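You operate a simulated robot arm through the tools that you are given. There is no shell and no other tool.

The job below is to be done with a simulated robot arm. You get a single attempt, and the scene is never put back.

JOB
Put things in order on the grey bench top. At the end: the white filter element stands where the grey right-hand twist block stood; the grey housing from the grey bench top is on the brown carton (marked "SENSOR"); the yellow housing is in the blue parts bin; the grey right-hand twist block stands where the grey housing stood; whatever was shut is shut again. Leave all else as you found it, and nothing knocked over.

Only the result counts: the job must be done as asked and must still hold three seconds after the hand-in. Knocking over, shifting, dropping, spilling or breaking anything else fails it.

ROBOT AND FRAMES
A 5-joint arm with a two-finger parallel gripper, fixed in place. Base frame: the origin is at the foot of the arm, x ahead of it, y to its left, z up; the work surface is at about z = 0. Lengths are in m, angles in degrees, forces in N, time in s.
With the tool pointing down near the work surface it reaches from about 0.26 to 0.68 m from the base axis. Its first joint turns from -66.0 to 66.0 degrees. The tool tilts only in the upright plane through the base axis and itself; it spins freely about its own axis. Payload 2.9 kg.
Tool frame: the origin (TCP) lies between the finger pads and is the grasp point; the fingertips stand 0.03 m ahead of it; z points along the fingers, y is the line along which they close. Largest opening 0.11 m; finger width 0.02, thickness 0.01; the body of the gripper, 0.048 by 0.112 m, starts 0.055 m behind the TCP.
Orientation is that of the tool frame in the base frame, as a unit quaternion [w, x, y, z]. With the fingers straight down and closing along the base's y, the tool's x points along the base's -x, its y along +y and its z along -z.

CONTROLS
- The arm moves only by the tool play_rows. Its argument "targets" is a list of rows, each a list of 2 entries, a list of its own where there are three numbers: the shift along the tool's x, y, z in cm, then the turn, a rotation vector about the tool's x, y, z in degrees. In form: [[[dx, dy, dz], [ax, ay, az]], ...]. A call has 1 to 20 rows; each row shifts and turns the commanded pose from where the row before left it, along the tool's axes as they then stand. "hand" is the gripper command, from -1 (fully open) to 1 (shut), values between in proportion, set as the call begins (left out, the last holds). Each row takes 0.2 s and may step no farther than 0.05 m and 8.6 degrees from the row before; otherwise, or with a gripper value out of range, the whole call is refused. Where a pose cannot be reached the arm comes as near as it can. A force on the tool above 40 N (or 10 N above the force at the start of the call, whichever is more), or a blocked arm, ends the call early, and 0.2 s more pass. Each finger travels about 0.108 m/s and halts on what it meets, pressing with about 26 N; the grip force reading is that of the motor and also rises with nothing between the fingers. The clock runs only during rows and for 0.2 s after the last one: add rows that do not move to give the fingers time. The reply holds the time, the measured pose of the TCP, the force on the tool along the base axes, the opening and the grip force, in the units named above and with some noise, with the torque about the TCP (base axes, N m) and any sound that the robot's microphone picked up.
- Cameras (640 x 400 px; columns grow to the right, rows downward): "scene" is fixed at [0.0081, -0.4463, 0.5896]; the picture's right is [0.86, -0.50, 0.00], its down [-0.40, -0.68, -0.61] and it looks along [0.31, 0.53, -0.79] (base axes); focal length 286 px, centre (320, 200). "wrist" rides on the gripper at [0.072, 0.017, -0.103] in the tool frame; the picture's right is [-0.23, 0.97, 0.00], its down [-0.76, -0.18, -0.62] and it looks along [-0.61, -0.14, 0.78] (tool axes); focal length 222 px, centre (320, 200). There is no depth. A picture from a camera that has moved, and an enlarged one, comes with that camera's place and axes in the base frame and with its lens. The place of the scene camera against the robot may be out by one fixed shift of up to 0.025 m in any direction.
- get_image(camera): a new picture of that camera. No time passes.
- close_up(camera, box): a new picture of the part [left, top, right, bottom] of that camera's present view, enlarged. No time passes.
- finish_job(): hands the job in; it is judged then, once.

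Nothing tells you positions but the pictures and the camera data. Unless the task says otherwise, let go and move clear before handing in.

The tools are called after ">>>" as a command line: name --argument value ..., lists and objects as JSON in quotes. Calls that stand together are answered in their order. play_rows: Moves the arm, as the interface text tells. Its arguments: {"type":"object","properties":{"targets":{"type":"array"},"hand":{"type":"number"}},"required":["targets"]} The other tools are called the same way: get_image (camera) takes a picture; close_up (camera, box) takes an enlarged picture of a part of a camera's view; finish_job () hands the job in.

At the start:

```text
t: 0.0
ee_pos: [0.4874, -0.1342, 0.2463]
orientation: [0.0, -0.001, 1.0, 0.0]
contact_force: [-0.3, 0.5, -0.2]
wrist_torque: [0.0, -0.02, 0.02]
width: 0.1098
grasp_force: 0.2
```

scene: 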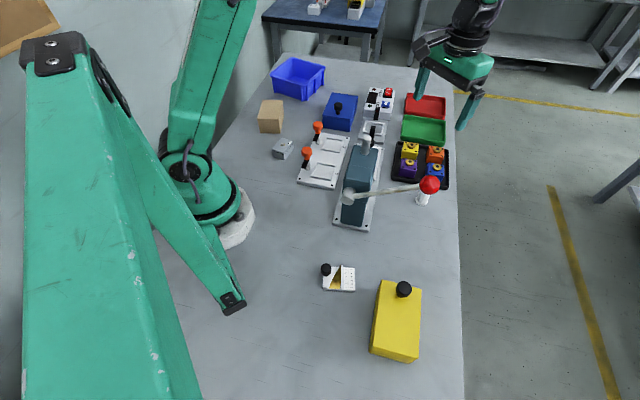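
wrist: 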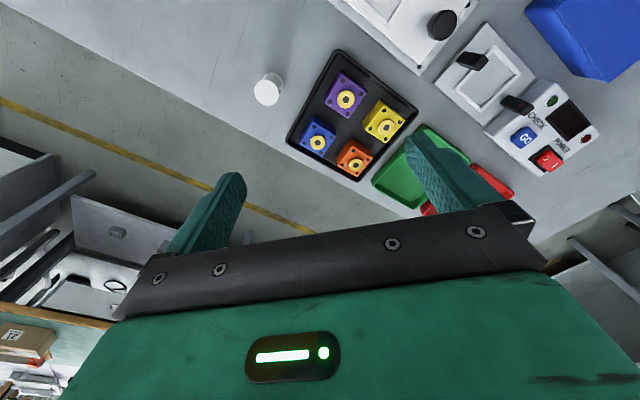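

I see a bench with a blue bin, a brown carton, a small grey block, boxes with knobs, a lever press and a tray of coloured housings. I'll look closer before moving anything.

>>> close_up --camera "scene" --box '[240, 50, 360, 125]'

>>> close_up --camera "scene" --box '[240, 110, 360, 185]'

>>> close_up --camera "scene" --box '[340, 75, 460, 150]'

>>> close_up --camera "scene" --box '[320, 130, 480, 230]'

>>> close_up --camera "scene" --box '[290, 240, 450, 370]'

>>> close_up --camera "wrist" --box '[240, 0, 640, 250]'

```text
5.33 times, centred on (300, 88) of scene
camera zoom: at [0.0081, -0.4463, 0.5896], right [0.86, -0.5, 0.0], down [-0.4, -0.68, -0.61], along [0.31, 0.53, -0.79], focal length 1527 px, centre (427, 800)
```

zoom: 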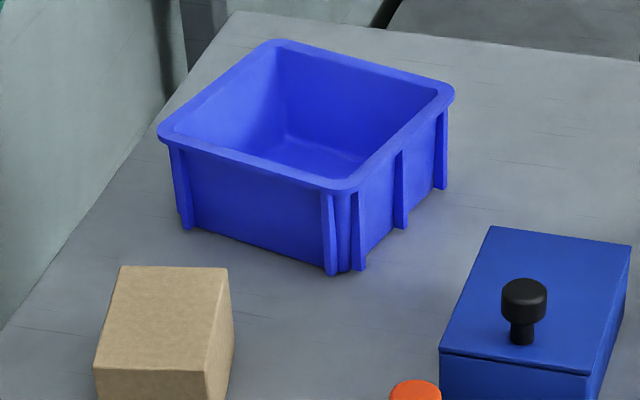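

```text
5.33 times, centred on (300, 148) of scene
camera zoom: at [0.0081, -0.4463, 0.5896], right [0.86, -0.5, 0.0], down [-0.4, -0.68, -0.61], along [0.31, 0.53, -0.79], focal length 1527 px, centre (427, 480)
```

zoom: 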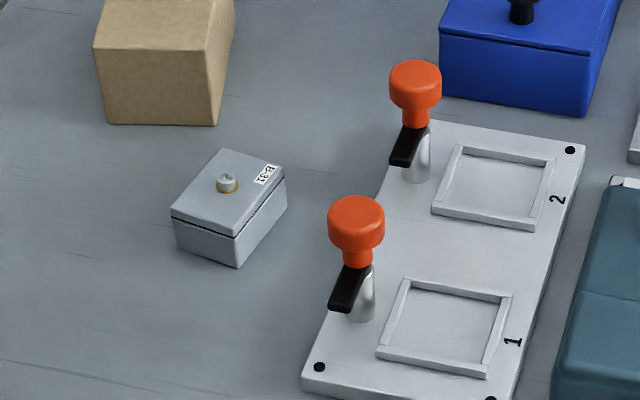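

```text
5.33 times, centred on (400, 112) of scene
camera zoom: at [0.0081, -0.4463, 0.5896], right [0.86, -0.5, 0.0], down [-0.4, -0.68, -0.61], along [0.31, 0.53, -0.79], focal length 1527 px, centre (-107, 667)
```

zoom: 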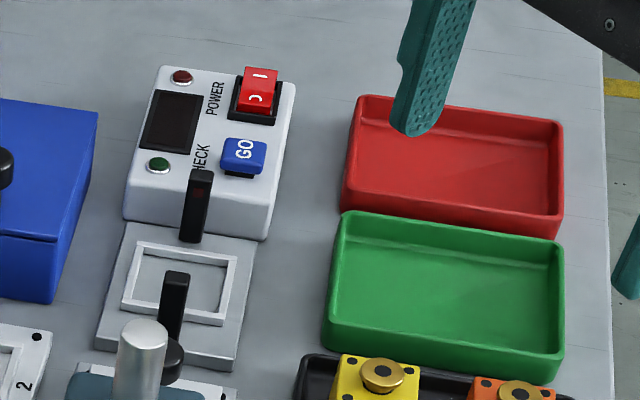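

```text
4.00 times, centred on (400, 180) of scene
camera zoom: at [0.0081, -0.4463, 0.5896], right [0.86, -0.5, 0.0], down [-0.4, -0.68, -0.61], along [0.31, 0.53, -0.79], focal length 1145 px, centre (0, 280)
```

zoom: 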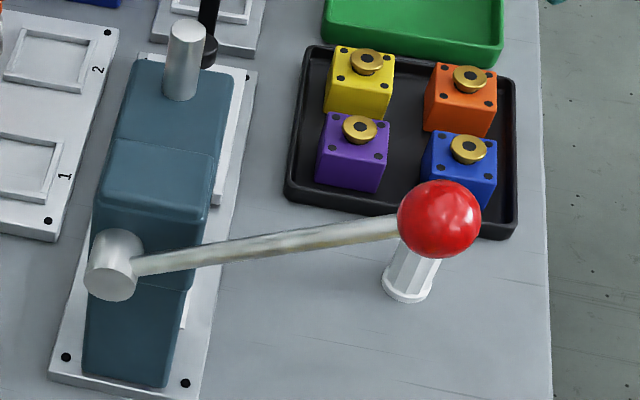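

```text
3.08 times, centred on (370, 305) of scene
camera zoom: at [0.0081, -0.4463, 0.5896], right [0.86, -0.5, 0.0], down [-0.4, -0.68, -0.61], along [0.31, 0.53, -0.79], focal length 881 px, centre (166, -123)
```

zoom: 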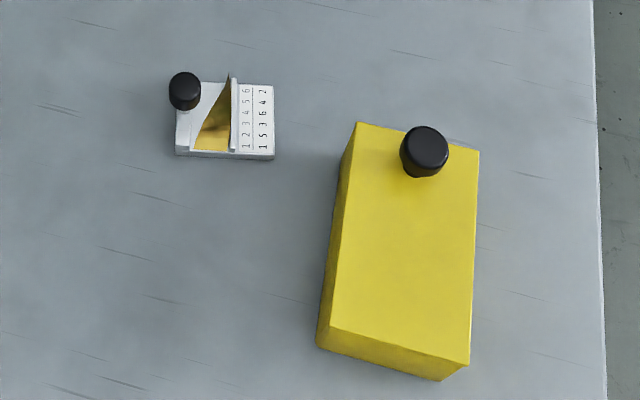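

```text
1.60 times, centred on (440, 125) of wrist
camera zoom: at [0.4154, -0.1177, 0.3481], right [0.23, 0.97, 0.0], down [0.76, -0.18, 0.62], along [0.61, -0.14, -0.78], focal length 355 px, centre (128, 320)
```

zoom: 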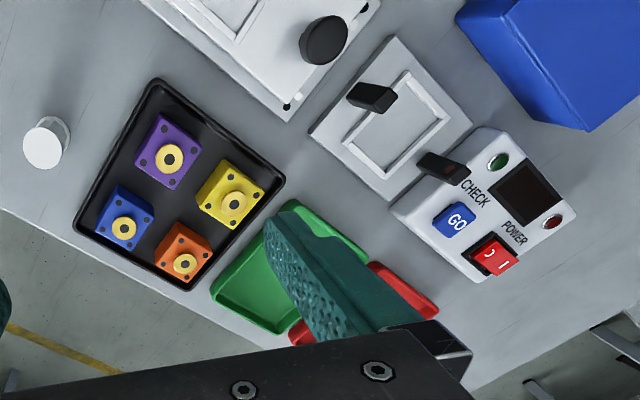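

>>> close_up --camera "scene" --box '[264, 130, 304, 165]'

>>> close_up --camera "scene" --box '[310, 255, 366, 300]'

>>> close_up --camera "scene" --box '[400, 170, 460, 215]'

>>> close_up --camera "scene" --box '[250, 0, 400, 60]'

>>> close_up --camera "scene" --box '[250, 90, 300, 140]'

```text
11.43 times, centred on (284, 148) of scene
camera zoom: at [0.0081, -0.4463, 0.5896], right [0.86, -0.5, 0.0], down [-0.4, -0.68, -0.61], along [0.31, 0.53, -0.79], focal length 3272 px, centre (731, 800)
```

zoom: 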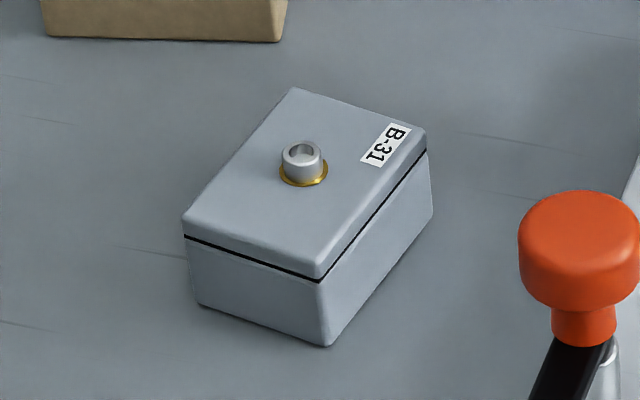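

```text
8.89 times, centred on (338, 278) of scene
camera zoom: at [0.0081, -0.4463, 0.5896], right [0.86, -0.5, 0.0], down [-0.4, -0.68, -0.61], along [0.31, 0.53, -0.79], focal length 2545 px, centre (160, -489)
```

zoom: 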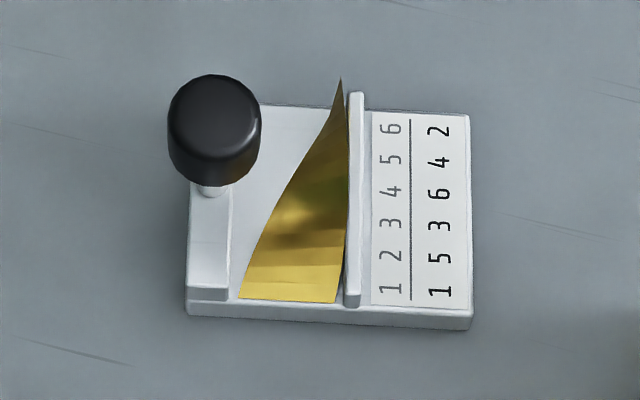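

```text
8.89 times, centred on (430, 192) of scene
camera zoom: at [0.0081, -0.4463, 0.5896], right [0.86, -0.5, 0.0], down [-0.4, -0.68, -0.61], along [0.31, 0.53, -0.79], focal length 2545 px, centre (-658, 267)
```

zoom: 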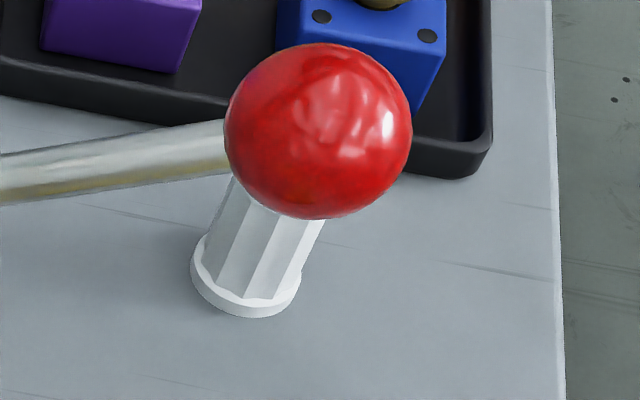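

```text
4.27 times, centred on (325, 30) of scene
camera zoom: at [0.0081, -0.4463, 0.5896], right [0.86, -0.5, 0.0], down [-0.4, -0.68, -0.61], along [0.31, 0.53, -0.79], focal length 1222 px, centre (299, 925)
```

zoom: 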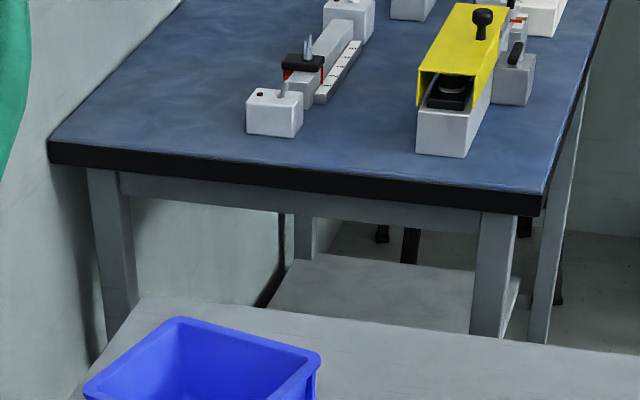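

```text
8.00 times, centred on (275, 115) of scene
camera zoom: at [0.0081, -0.4463, 0.5896], right [0.86, -0.5, 0.0], down [-0.4, -0.68, -0.61], along [0.31, 0.53, -0.79], focal length 2290 px, centre (680, 880)
```

zoom: 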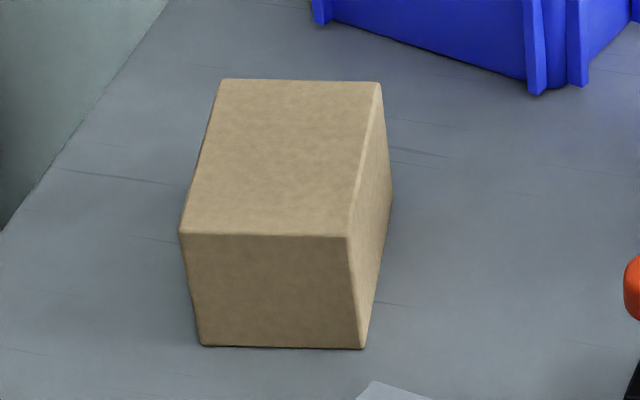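

The coloured housings sit in a black tray, the white filter element stands beneath the red lever ball, and a small grey box marked B-31 is the likely grey housing. I don't see the twist block yet, so I'll raise the arm and survey with the wrist camera.

>>> play_rows --targets '[[[0, 0, -4], [0, 0, 0]], [[0, 0, -4], [0, 0, 0]], [[0, 0, -4], [0, 0, 0]], [[4, 0, 0], [0, 0, 0]], [[4, 0, 0], [0, 0, 0]]]'

>>> get_image --camera "wrist"

>>> get_image --camera "scene"

```text
t: 1.2
ee_pos: [0.4066, -0.1345, 0.3654]
orientation: [0.0, 0.001, 1.0, 0.0]
contact_force: [-0.6, 0.1, 0.1]
wrist_torque: [-0.02, -0.01, -0.03]
width: 0.1101
grasp_force: 0.2
```

```text
taken
camera wrist: at [0.3344, -0.1169, 0.4681], right [0.23, 0.97, 0.0], down [0.76, -0.18, 0.62], along [0.61, -0.14, -0.78], focal length 222 px, centre (320, 200)
```

wrist: 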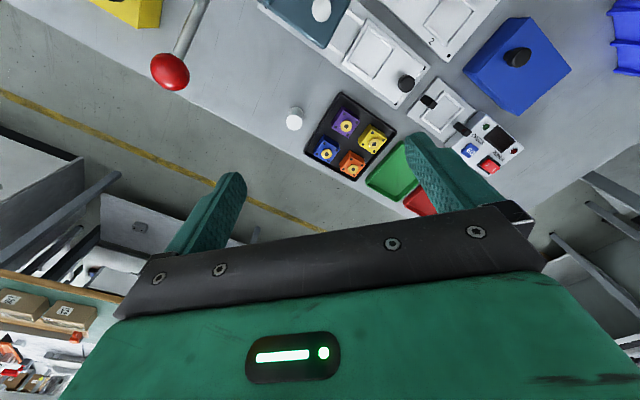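

```text
taken
```

scene: 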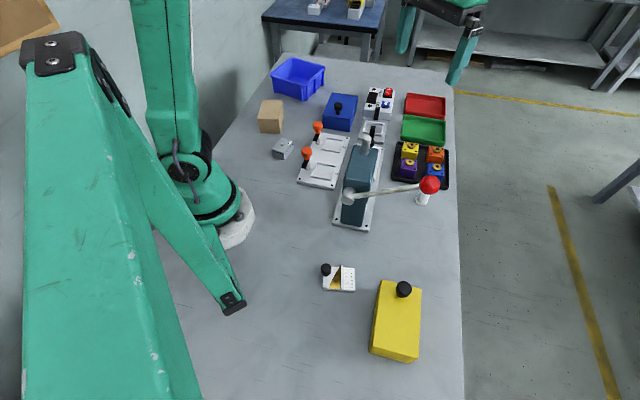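

The arm is clear of everything at this height. Next I'll look over the left side, where the bin, carton and blue box are.

>>> play_rows --targets '[[[0, 4, -1], [0, 0, 0]], [[0, 4, -1], [0, 0, 0]], [[0, 4, 0], [0, 0, 0]], [[0, 4, 0], [0, 0, 0]], [[0, 4, 0], [0, 0, 0]], [[0, 4, 0], [0, 0, 0]], [[0, 4, 0], [0, 0, 0]], [[2, 4, 0], [0, 0, 0]]]'

>>> get_image --camera "wrist"

>>> get_image --camera "scene"

```text
t: 3.0
ee_pos: [0.3869, 0.1856, 0.3853]
orientation: [0.001, 0.0, 1.0, 0.0]
contact_force: [-0.4, 0.4, 0.2]
wrist_torque: [0.0, 0.01, -0.01]
width: 0.1101
grasp_force: 0.1
```

```text
taken
camera wrist: at [0.3142, 0.2023, 0.4877], right [0.23, 0.97, 0.0], down [0.76, -0.18, 0.62], along [0.61, -0.14, -0.78], focal length 222 px, centre (320, 200)
```

wrist: 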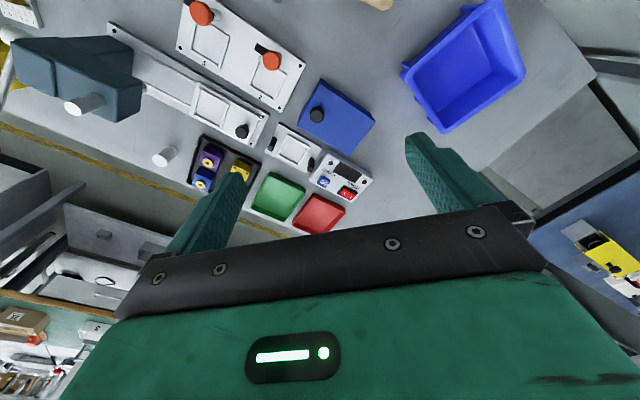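

```text
taken
```

scene: 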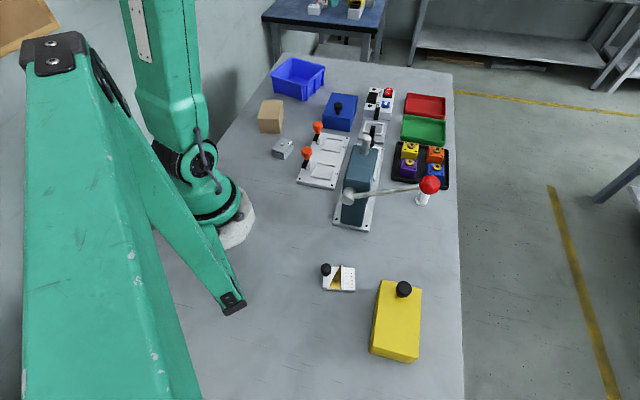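

>>> close_up --camera "wrist" --box '[270, 60, 410, 180]'

>>> close_up --camera "wrist" --box '[0, 0, 320, 240]'

>>> close_up --camera "wrist" --box '[380, 0, 560, 140]'

>>> close_up --camera "scene" --box '[315, 85, 365, 135]'

```text
3.33 times, centred on (340, 120) of wrist
camera zoom: at [0.3142, 0.2023, 0.4877], right [0.23, 0.97, 0.0], down [0.76, -0.18, 0.62], along [0.61, -0.14, -0.78], focal length 740 px, centre (253, 467)
```

zoom: 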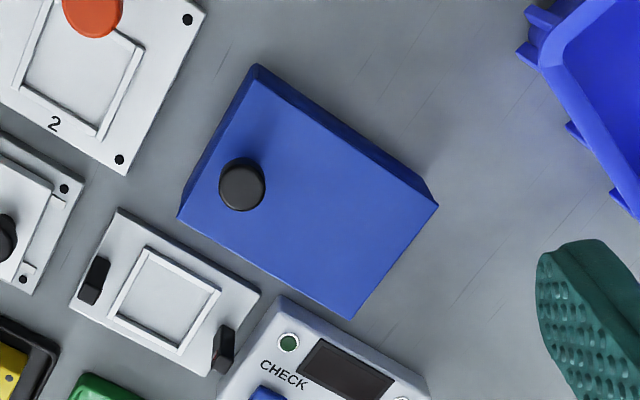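

```text
1.67 times, centred on (160, 120) of wrist
camera zoom: at [0.3142, 0.2023, 0.4877], right [0.23, 0.97, 0.0], down [0.76, -0.18, 0.62], along [0.61, -0.14, -0.78], focal length 370 px, centre (587, 333)
```

zoom: 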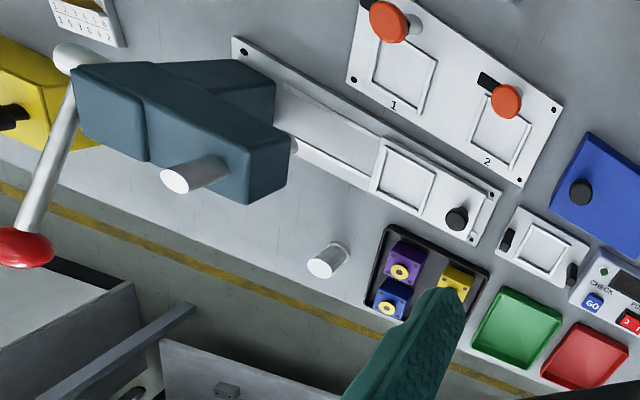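

```text
2.86 times, centred on (470, 70) of wrist
camera zoom: at [0.3142, 0.2023, 0.4877], right [0.23, 0.97, 0.0], down [0.76, -0.18, 0.62], along [0.61, -0.14, -0.78], focal length 635 px, centre (-109, 571)
```

zoom: 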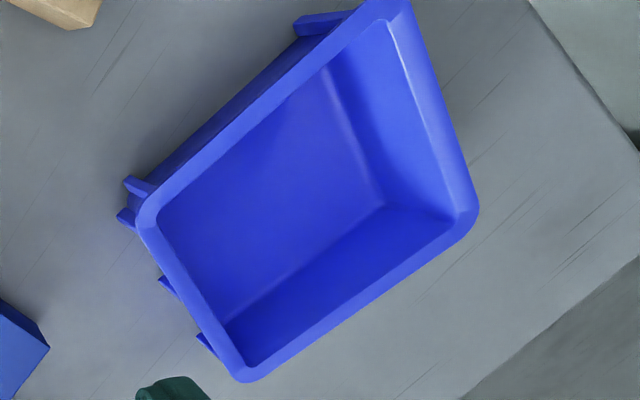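

```text
8.00 times, centred on (340, 110) of scene
camera zoom: at [0.0081, -0.4463, 0.5896], right [0.86, -0.5, 0.0], down [-0.4, -0.68, -0.61], along [0.31, 0.53, -0.79], focal length 2290 px, centre (160, 920)
```

zoom: 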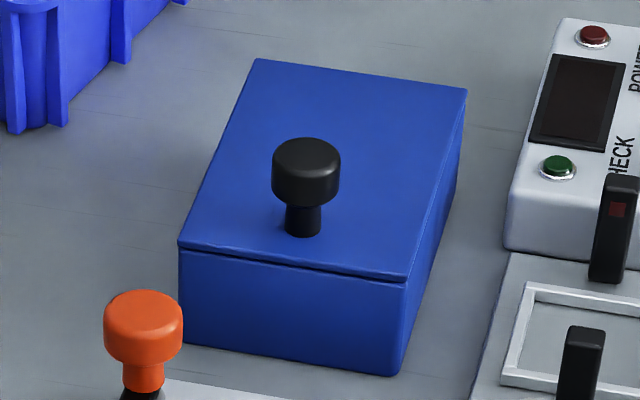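

The bin is empty. The blue box has a separate lid, so now I'll look at the yellow box from above and from the side.

>>> play_rows --targets '[[[0, -4, 0], [0, 0, 0]], [[0, -4, 0], [0, 0, 0]], [[0, -4, 0], [0, 0, 0]], [[0, -4, 0], [0, 0, 0]], [[0, -4, 0], [0, 0, 0]], [[1, -4, 0], [0, 0, 0]], [[1, -4, 0], [0, 0, 0]], [[1, -4, 0], [0, 0, 0]], [[1, -4, 0], [0, 0, 0]], [[1, -4, 0], [0, 0, 0]], [[1, -4, 0], [0, 0, 0]], [[1, -4, 0], [0, 0, 0]]]'

>>> get_image --camera "wrist"

>>> get_image --camera "scene"

```text
t: 5.6
ee_pos: [0.3153, -0.2961, 0.3844]
orientation: [-0.001, -0.001, 1.0, 0.0]
contact_force: [1.1, 0.6, 0.4]
wrist_torque: [0.02, -0.03, -0.02]
width: 0.1099
grasp_force: 0.0
```

```text
taken
camera wrist: at [0.2437, -0.2787, 0.4872], right [0.23, 0.97, 0.0], down [0.76, -0.18, 0.62], along [0.61, -0.14, -0.78], focal length 222 px, centre (320, 200)
```

wrist: 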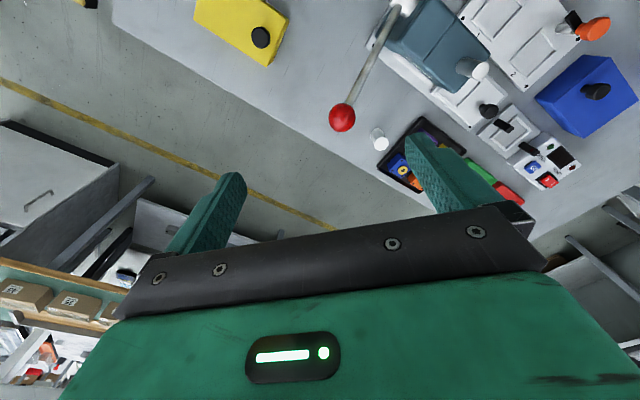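

```text
taken
```

scene: 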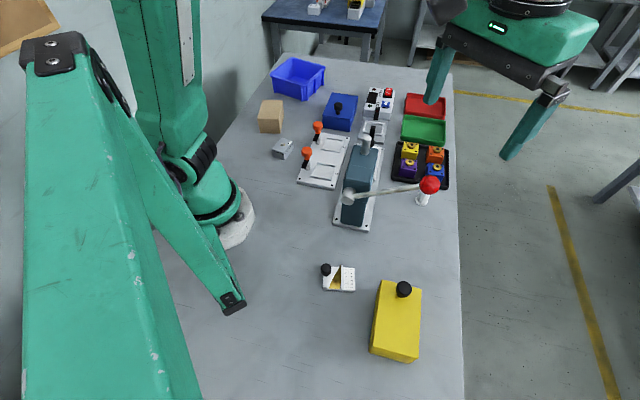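

>>> play_rows --targets '[[[0, 0, 0], [0, 0, -8.5]], [[0, 0, 0], [0, 0, -8.5]], [[0, 0, 0], [0, 0, -8.5]], [[0, 0, 0], [0, 0, -8.5]], [[0, 0, 0], [0, 0, -8.5]], [[0, 0, 0], [0, 0, -8.5]], [[0, 0, 0], [0, 0, -8.5]], [[0, 0, 0], [0, 0, -8.5]], [[0, 0, 0], [0, 0, -8.5]], [[0, 0, 0], [0, 0, -8.5]], [[0, 0, 0], [0, 0, -5]]]'

>>> get_image --camera "wrist"

>>> close_up --camera "wrist" --box '[160, 0, 480, 200]'

```text
t: 8.0
ee_pos: [0.3165, -0.295, 0.3856]
orientation: [0.0, 0.708, -0.707, 0.0]
contact_force: [0.0, 0.5, 0.4]
wrist_torque: [0.01, 0.0, -0.02]
width: 0.1098
grasp_force: 0.1
```

```text
taken
camera wrist: at [0.3012, -0.3668, 0.4883], right [-0.97, 0.22, 0.0], down [0.18, 0.76, 0.62], along [0.14, 0.61, -0.78], focal length 222 px, centre (320, 200)
```

wrist: 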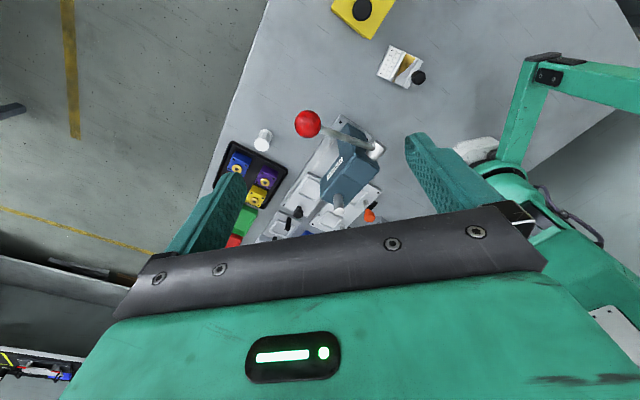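

```text
2.00 times, centred on (320, 100) of wrist
camera zoom: at [0.3012, -0.3668, 0.4883], right [-0.97, 0.22, 0.0], down [0.18, 0.76, 0.62], along [0.14, 0.61, -0.78], focal length 444 px, centre (320, 400)
```

zoom: 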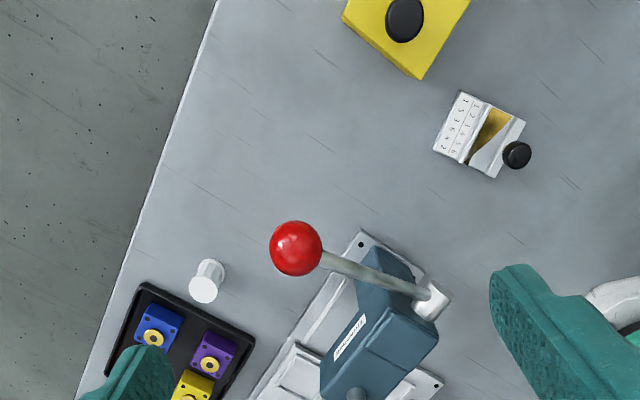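

The yellow box shows no lid seam from above, so I'll move in for a side view of it.

>>> play_rows --targets '[[[4, 1, 0], [0, 0, 0]], [[4, 1, 0], [0, 0, 0]], [[4, 1, 0], [0, 0, 0]], [[0, 0, 0], [0, 0, -8]], [[0, 0, 0], [0, 0, -8]], [[0, 0, 0], [0, 0, -8]], [[0, 0, 0], [0, 0, -8]]]'

>>> get_image --camera "wrist"

>>> close_up --camera "wrist" --box '[240, 0, 560, 200]'

```text
t: 9.6
ee_pos: [0.2908, -0.412, 0.3855]
orientation: [0.001, 0.856, -0.517, 0.0]
contact_force: [0.4, -0.2, 0.4]
wrist_torque: [-0.01, 0.02, -0.04]
width: 0.11
grasp_force: 0.0
out of reach, approached as far as the arm can: row 7
```

```text
taken
camera wrist: at [0.3094, -0.4851, 0.4882], right [-0.97, -0.25, 0.0], down [-0.2, 0.76, 0.62], along [-0.16, 0.6, -0.78], focal length 222 px, centre (320, 200)
```

wrist: 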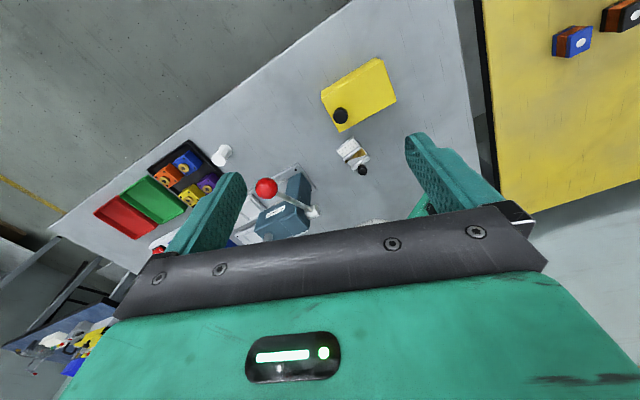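

```text
2.00 times, centred on (400, 100) of wrist
camera zoom: at [0.3094, -0.4851, 0.4882], right [-0.97, -0.25, 0.0], down [-0.2, 0.76, 0.62], along [-0.16, 0.6, -0.78], focal length 444 px, centre (160, 400)
```

zoom: 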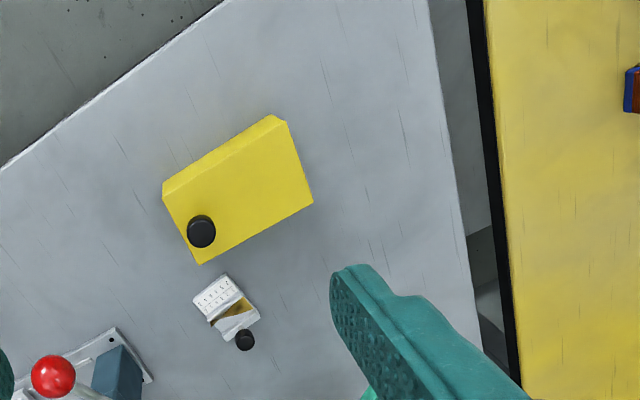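

>>> close_up --camera "wrist" --box '[540, 0, 640, 70]'

>>> close_up --camera "wrist" --box '[310, 50, 410, 140]'

>>> close_up --camera "wrist" --box '[80, 130, 330, 260]'

```text
5.71 times, centred on (590, 35) of wrist
camera zoom: at [0.3094, -0.4851, 0.4882], right [-0.97, -0.25, 0.0], down [-0.2, 0.76, 0.62], along [-0.16, 0.6, -0.78], focal length 1269 px, centre (-1223, 1143)
```

zoom: 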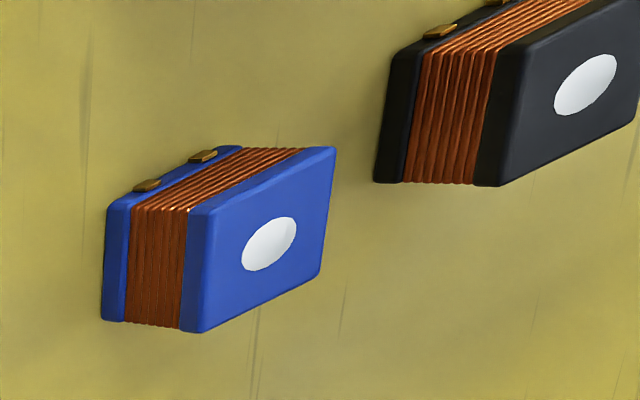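

```text
4.44 times, centred on (360, 95) of wrist
camera zoom: at [0.3094, -0.4851, 0.4882], right [-0.97, -0.25, 0.0], down [-0.2, 0.76, 0.62], along [-0.16, 0.6, -0.78], focal length 987 px, centre (142, 667)
```

zoom: 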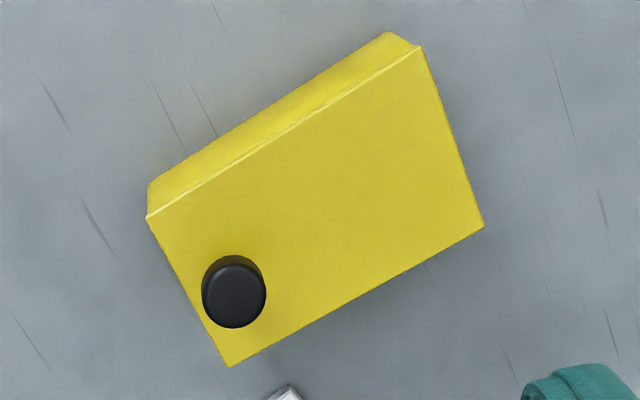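

```text
2.56 times, centred on (205, 195) of wrist
camera zoom: at [0.3094, -0.4851, 0.4882], right [-0.97, -0.25, 0.0], down [-0.2, 0.76, 0.62], along [-0.16, 0.6, -0.78], focal length 569 px, centre (614, 213)
```

zoom: 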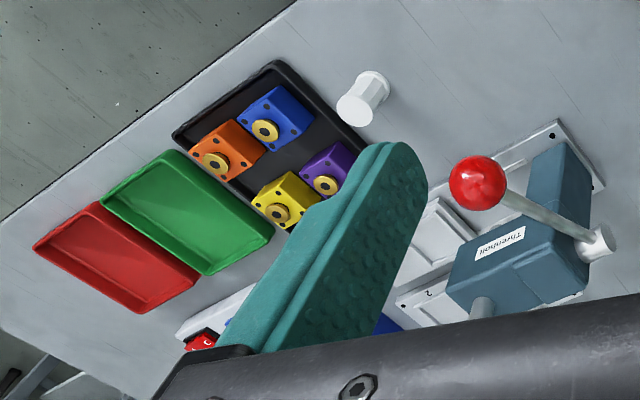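

>>> play_rows --targets '[[[2, 0, 4], [0, 0, 0]], [[2, 0, 4], [0, 0, 0]], [[0, 0, 4], [0, 0, 0]]]'

>>> get_image --camera "wrist"

>>> close_up --camera "wrist" --box '[280, 0, 480, 140]'

```text
t: 10.4
ee_pos: [0.3102, -0.4469, 0.266]
orientation: [-0.001, 0.854, -0.521, 0.001]
contact_force: [1.5, 0.6, -0.4]
wrist_torque: [0.02, -0.01, 0.02]
width: 0.1098
grasp_force: 0.1
```

```text
taken
camera wrist: at [0.3285, -0.5193, 0.3677], right [-0.97, -0.24, 0.0], down [-0.19, 0.76, 0.62], along [-0.15, 0.6, -0.78], focal length 222 px, centre (320, 200)
```

wrist: 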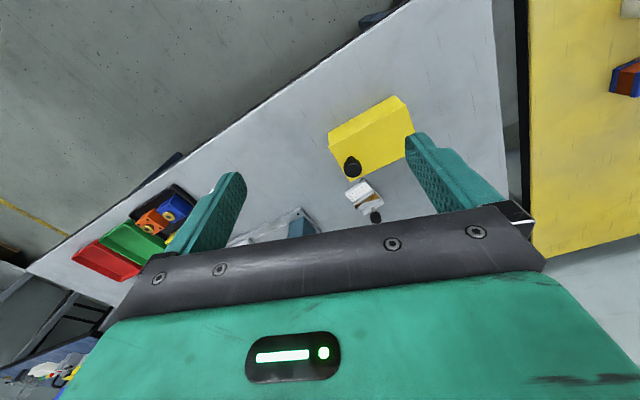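

```text
2.86 times, centred on (380, 70) of wrist
camera zoom: at [0.3285, -0.5193, 0.3677], right [-0.97, -0.24, 0.0], down [-0.19, 0.76, 0.62], along [-0.15, 0.6, -0.78], focal length 635 px, centre (149, 571)
```

zoom: 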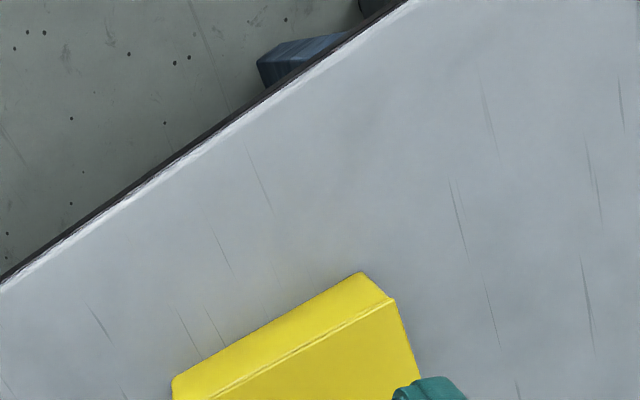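

>>> close_up --camera "wrist" --box '[315, 85, 435, 225]'

>>> close_up --camera "scene" --box '[360, 270, 430, 370]'

```text
2.86 times, centred on (375, 155) of wrist
camera zoom: at [0.3285, -0.5193, 0.3677], right [-0.97, -0.24, 0.0], down [-0.19, 0.76, 0.62], along [-0.15, 0.6, -0.78], focal length 635 px, centre (163, 329)
```

zoom: 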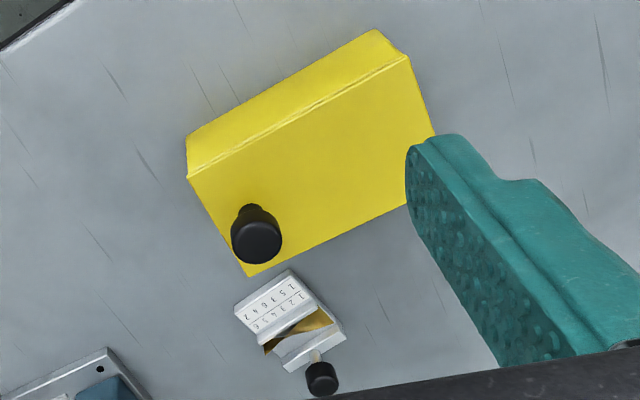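

```text
4.00 times, centred on (395, 320) of scene
camera zoom: at [0.0081, -0.4463, 0.5896], right [0.86, -0.5, 0.0], down [-0.4, -0.68, -0.61], along [0.31, 0.53, -0.79], focal length 1145 px, centre (20, -280)
```

zoom: 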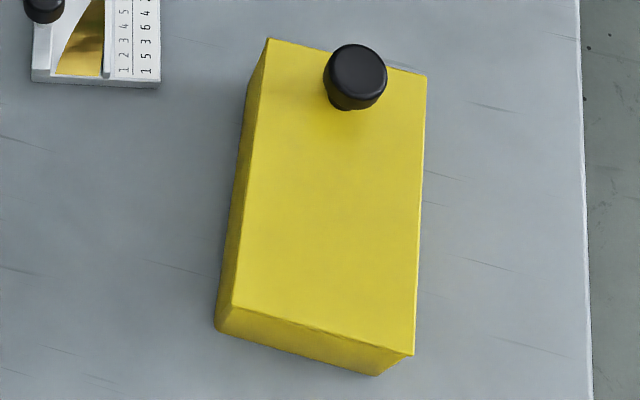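

Both the blue and yellow boxes turn out to have lids with knobs at one end. I'll raise the arm and reorient for a close look at the blue box, which is the easier one to reach.

>>> play_rows --targets '[[[0, 0, -4], [0, 0, 0]], [[0, 0, -4], [0, 0, 0]], [[0, 0, -4], [0, 0, 0]], [[0, 0, 0], [0, 0, 8]], [[0, 0, 0], [0, 0, 8]], [[0, 0, 0], [0, 0, 8]], [[0, 0, 0], [0, 0, 8]], [[0, 0, 0], [0, 0, 8]], [[0, 0, 0], [0, 0, 8]], [[0, 0, 0], [0, 0, 8]], [[0, 0, 0], [0, 0, 8]], [[0, 0, 0], [0, 0, 8]]]'

```text
t: 13.0
ee_pos: [0.3087, -0.4482, 0.3856]
orientation: [0.001, -0.385, 0.923, 0.0]
contact_force: [0.1, -0.2, 0.3]
wrist_torque: [-0.03, -0.02, 0.0]
width: 0.1099
grasp_force: 0.0
```

>>> play_rows --targets '[[[-4.01, 2.71, 0], [0, 0, 0]], [[-4.01, 2.71, 0], [0, 0, 0]], [[-4.01, 2.71, 0], [0, 0, 0]], [[-4.01, 2.71, 0], [0, 0, 0]], [[-4.01, 2.71, 0], [0, 0, 0]], [[-4.01, 2.71, 0], [0, 0, 0]], [[-4.01, 2.71, 0], [0, 0, 0]], [[-4.01, 2.71, 0], [0, 0, 0]], [[-4.01, 2.71, 0], [0, 0, 0]], [[-4.01, 2.71, 0], [0, 0, 0]], [[-4.01, 2.71, 0], [0, 0, 0]], [[-4.01, 2.71, 0], [0, 0, 0]], [[-4.01, 2.71, 0], [0, 0, 0]]]'

>>> get_image --camera "wrist"

>>> get_image --camera "scene"

```text
t: 15.8
ee_pos: [0.4213, 0.1726, 0.3855]
orientation: [0.0, -0.387, 0.922, 0.0]
contact_force: [-0.2, 0.6, -0.2]
wrist_torque: [0.01, 0.01, 0.0]
width: 0.11
grasp_force: 0.1
```

```text
taken
camera wrist: at [0.3585, 0.1318, 0.4878], right [-0.54, 0.84, 0.0], down [0.66, 0.42, 0.62], along [0.53, 0.33, -0.78], focal length 222 px, centre (320, 200)
```

wrist: 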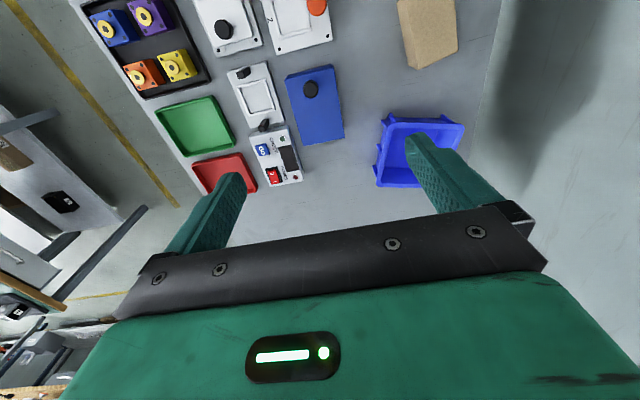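

```text
taken
```

scene: 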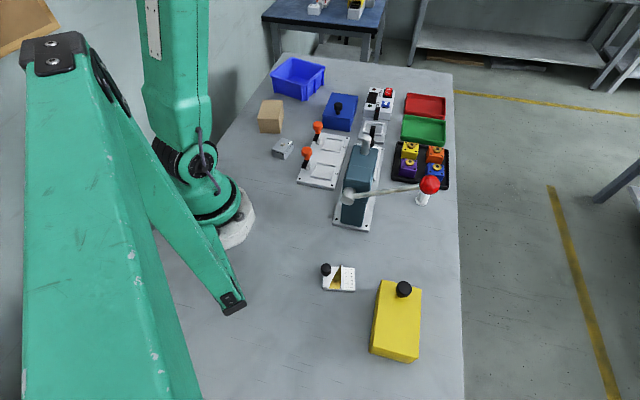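

>>> play_rows --targets '[[[-1.2, -2.05, 2], [0, 0, 0]], [[0, 0, 4.5], [0, 0, 0]], [[0, 0, 4.5], [0, 0, 0]], [[0, 0, 4.5], [0, 0, 0]]]'

>>> get_image --camera "wrist"

>>> close_up --camera "wrist" --box '[220, 50, 420, 190]'

```text
t: 16.8
ee_pos: [0.4466, 0.1653, 0.2312]
orientation: [-0.001, -0.388, 0.922, 0.0]
contact_force: [0.8, 0.5, 1.1]
wrist_torque: [0.01, -0.02, 0.0]
width: 0.11
grasp_force: 0.0
```

```text
taken
camera wrist: at [0.3835, 0.1256, 0.3333], right [-0.54, 0.84, 0.0], down [0.66, 0.42, 0.62], along [0.53, 0.33, -0.78], focal length 222 px, centre (320, 200)
```

wrist: 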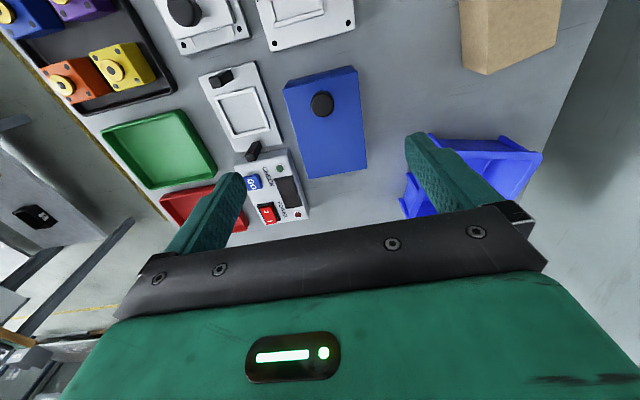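

```text
2.86 times, centred on (320, 120) of wrist
camera zoom: at [0.3835, 0.1256, 0.3333], right [-0.54, 0.84, 0.0], down [0.66, 0.42, 0.62], along [0.53, 0.33, -0.78], focal length 635 px, centre (320, 429)
```

zoom: 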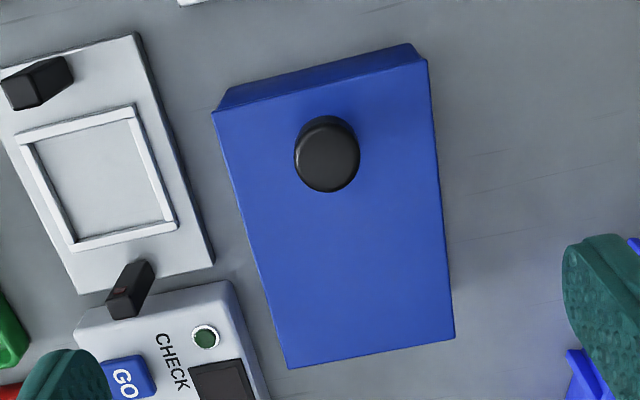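

The blue box is about 0.129 by 0.089 m with its lid top near z=0.046, and its knob is at roughly (0.442, 0.166) with the knob top near z=0.079. I'll half close the gripper and lower it around the knob.

>>> play_rows --targets '[[[0.3, 0.38, 0], [0, 0, 0]], [[0, 0, 4], [0, 0, 0]], [[0, 0, 4], [0, 0, 0]], [[0, 0, 3], [0, 0, 0]], [[0, 0, 0], [0, 0, 0]]]' --hand -0.1

>>> get_image --camera "wrist"

>>> get_image --camera "scene"

```text
t: 18.0
ee_pos: [0.4404, 0.1648, 0.1193]
orientation: [0.0, -0.388, 0.922, 0.0]
contact_force: [-0.6, 0.7, -0.1]
wrist_torque: [-0.02, 0.02, 0.01]
width: 0.0605
grasp_force: 0.1
```

```text
taken
camera wrist: at [0.377, 0.1255, 0.2225], right [-0.54, 0.84, 0.0], down [0.66, 0.42, 0.62], along [0.53, 0.33, -0.78], focal length 222 px, centre (320, 200)
```

wrist: 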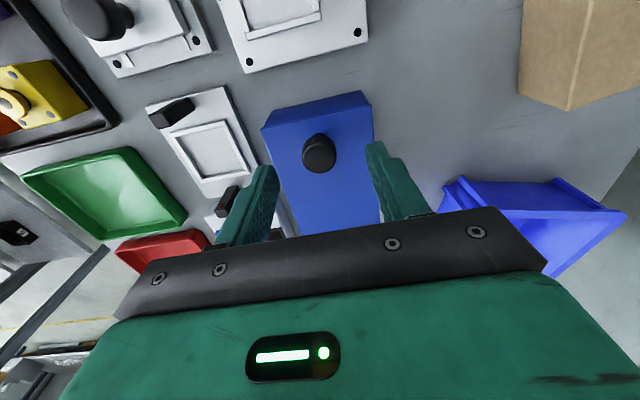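

```text
taken
```

scene: 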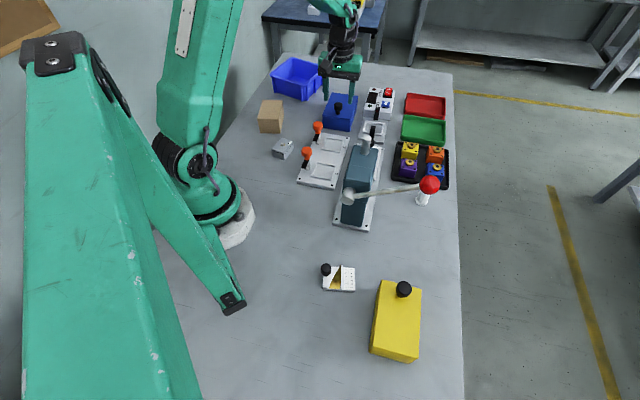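

>>> close_up --camera "wrist" --box '[240, 80, 420, 220]'

>>> close_up --camera "scene" --box '[290, 40, 390, 140]'

```text
2.86 times, centred on (330, 150) of wrist
camera zoom: at [0.377, 0.1255, 0.2225], right [-0.54, 0.84, 0.0], down [0.66, 0.42, 0.62], along [0.53, 0.33, -0.78], focal length 635 px, centre (291, 343)
```

zoom: 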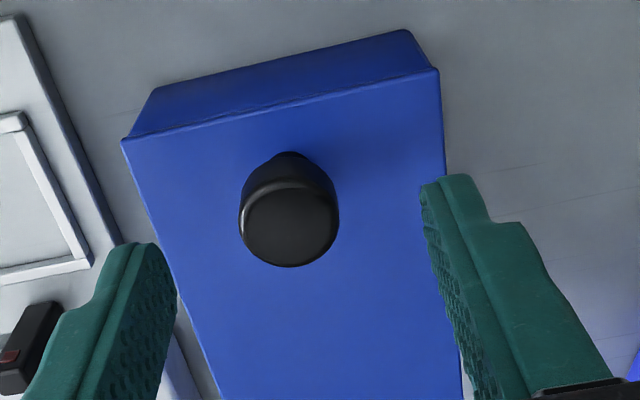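

```text
4.00 times, centred on (340, 90) of scene
camera zoom: at [0.0081, -0.4463, 0.5896], right [0.86, -0.5, 0.0], down [-0.4, -0.68, -0.61], along [0.31, 0.53, -0.79], focal length 1145 px, centre (240, 640)
```

zoom: 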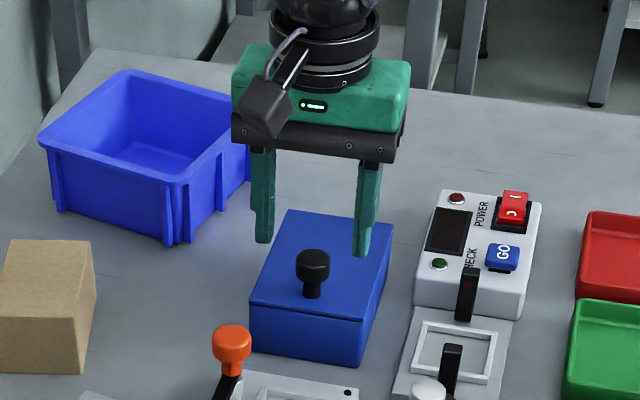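

The knob is centred between the fingers. I'll go down and grip it.

>>> play_rows --targets '[[[0, 0, 2], [0, 0, 0]], [[0, 0, 1.6], [0, 0, 0]], [[0, 0, 0], [0, 0, 0]]]'

>>> play_rows --targets '[[[0, 0, 0], [0, 0, 0]], [[0, 0, 0], [0, 0, 0]], [[0, 0, 0], [0, 0, 0]]]' --hand 1

>>> close_up --camera "wrist" --box '[240, 80, 420, 220]'

```text
t: 18.8
ee_pos: [0.4406, 0.1656, 0.0848]
orientation: [0.0, -0.387, 0.922, 0.0]
contact_force: [-0.1, -0.9, 0.1]
wrist_torque: [-0.02, -0.01, 0.01]
width: 0.0605
grasp_force: 0.0
```

```text
t: 19.6
ee_pos: [0.4402, 0.1645, 0.0845]
orientation: [0.0, -0.388, 0.922, 0.0]
contact_force: [3.3, -2.9, -3.4]
wrist_torque: [0.04, -0.14, -0.04]
width: 0.0249
grasp_force: 45.1
```

```text
2.86 times, centred on (330, 150) of wrist
camera zoom: at [0.3777, 0.1245, 0.1871], right [-0.54, 0.84, 0.0], down [0.66, 0.42, 0.62], along [0.53, 0.33, -0.78], focal length 635 px, centre (291, 343)
```

zoom: 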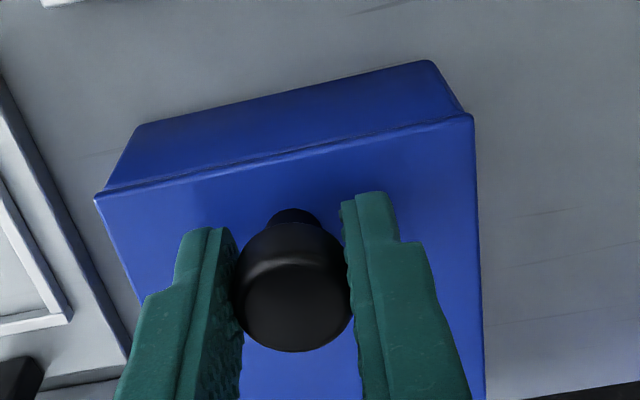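

>>> play_rows --targets '[[[0, 0, -0.5], [0, 0, 0]], [[0, 0, -0.5], [0, 0, 0]]]'

>>> close_up --camera "wrist" --box '[240, 80, 420, 220]'

>>> close_up --camera "scene" --box '[290, 40, 390, 140]'

```text
t: 20.0
ee_pos: [0.4392, 0.1636, 0.0864]
orientation: [-0.001, -0.387, 0.922, 0.0]
contact_force: [5.7, 1.7, -3.3]
wrist_torque: [-0.34, 0.35, -0.11]
width: 0.0251
grasp_force: 44.5
stopped in row 2: the force on the tool passed its limit at 42 N (the readings are from after the stop); the commanded pose is now the measured one
```

```text
2.86 times, centred on (330, 150) of wrist
camera zoom: at [0.3776, 0.1243, 0.188], right [-0.54, 0.84, 0.0], down [0.66, 0.42, 0.62], along [0.52, 0.33, -0.78], focal length 635 px, centre (291, 343)
```

zoom: 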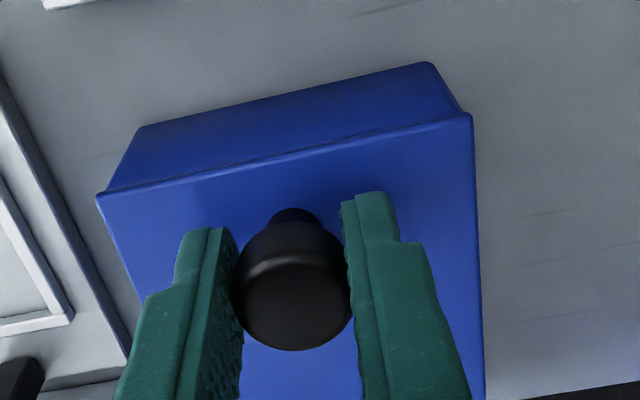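

```text
4.00 times, centred on (340, 90) of scene
camera zoom: at [0.0081, -0.4463, 0.5896], right [0.86, -0.5, 0.0], down [-0.4, -0.68, -0.61], along [0.31, 0.53, -0.79], focal length 1145 px, centre (240, 640)
```

zoom: 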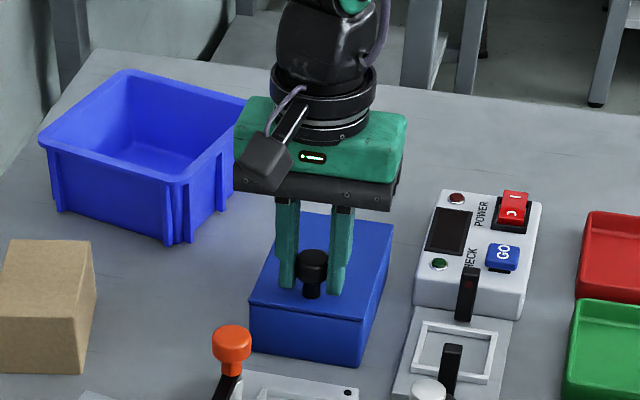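

The lid does not lift: the force passed 40 N, so it is captured and probably slides. I'll relax back down and gently try sliding it along the box's long axis.

>>> play_rows --targets '[[[0, 0, 0.15], [0, 0, 0]], [[0, 0, 0], [0, 0, 0]]]'

>>> play_rows --targets '[[[-0.2, 0, 0], [0, 0, 0]], [[-0.2, 0, 0], [0, 0, 0]], [[-0.2, 0, 0], [0, 0, 0]], [[-0.2, 0, 0], [0, 0, 0]]]'

>>> close_up --camera "wrist" --box '[240, 80, 420, 220]'

```text
t: 20.6
ee_pos: [0.439, 0.1641, 0.0851]
orientation: [-0.001, -0.387, 0.922, -0.001]
contact_force: [-1.0, 1.8, 13.4]
wrist_torque: [-0.49, 0.56, -0.15]
width: 0.0248
grasp_force: 44.8
```

```text
t: 21.6
ee_pos: [0.4452, 0.1714, 0.0855]
orientation: [0.001, -0.387, 0.922, 0.0]
contact_force: [3.0, -2.5, 28.0]
wrist_torque: [-0.5, 0.48, -0.01]
width: 0.0251
grasp_force: 45.6
```

```text
2.86 times, centred on (330, 150) of wrist
camera zoom: at [0.3833, 0.1303, 0.1877], right [-0.54, 0.84, 0.0], down [0.66, 0.42, 0.62], along [0.53, 0.33, -0.78], focal length 635 px, centre (291, 343)
```

zoom: 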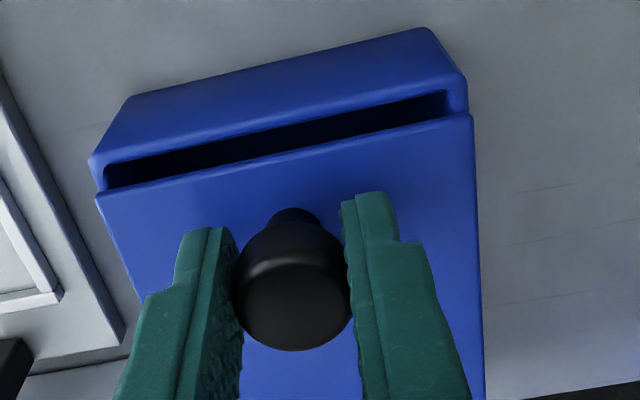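

The lid slides toward the far end and an opening has appeared. I'll ease the downward pressure and keep sliding.

>>> play_rows --targets '[[[-0.2, 0, -0.12], [0, 0, 0]], [[-0.6, 0, 0], [0, 0, 0]], [[-0.6, 0, 0], [0, 0, 0]]]'

```text
t: 22.4
ee_pos: [0.4558, 0.1798, 0.0851]
orientation: [0.0, -0.386, 0.922, 0.0]
contact_force: [9.8, -10.1, 16.4]
wrist_torque: [0.41, -0.66, 0.16]
width: 0.025
grasp_force: 45.6
```

>>> play_rows --targets '[[[-0.3, -0.12, -0.08], [0, 0, 0]], [[-0.6, -0.01, 0], [0, 0, 0]], [[-0.6, -0.01, 0], [0, 0, 0]]]'

>>> get_image --camera "wrist"

```text
t: 23.2
ee_pos: [0.4658, 0.1901, 0.0848]
orientation: [-0.003, -0.387, 0.922, 0.0]
contact_force: [5.8, -4.7, 3.7]
wrist_torque: [0.44, -0.62, 0.01]
width: 0.0248
grasp_force: 44.7
```

```text
taken
camera wrist: at [0.4042, 0.1508, 0.1881], right [-0.54, 0.84, 0.0], down [0.66, 0.42, 0.62], along [0.52, 0.33, -0.79], focal length 222 px, centre (320, 200)
```

wrist: 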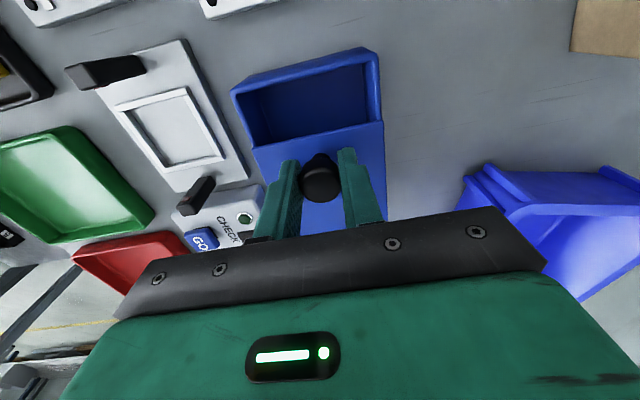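

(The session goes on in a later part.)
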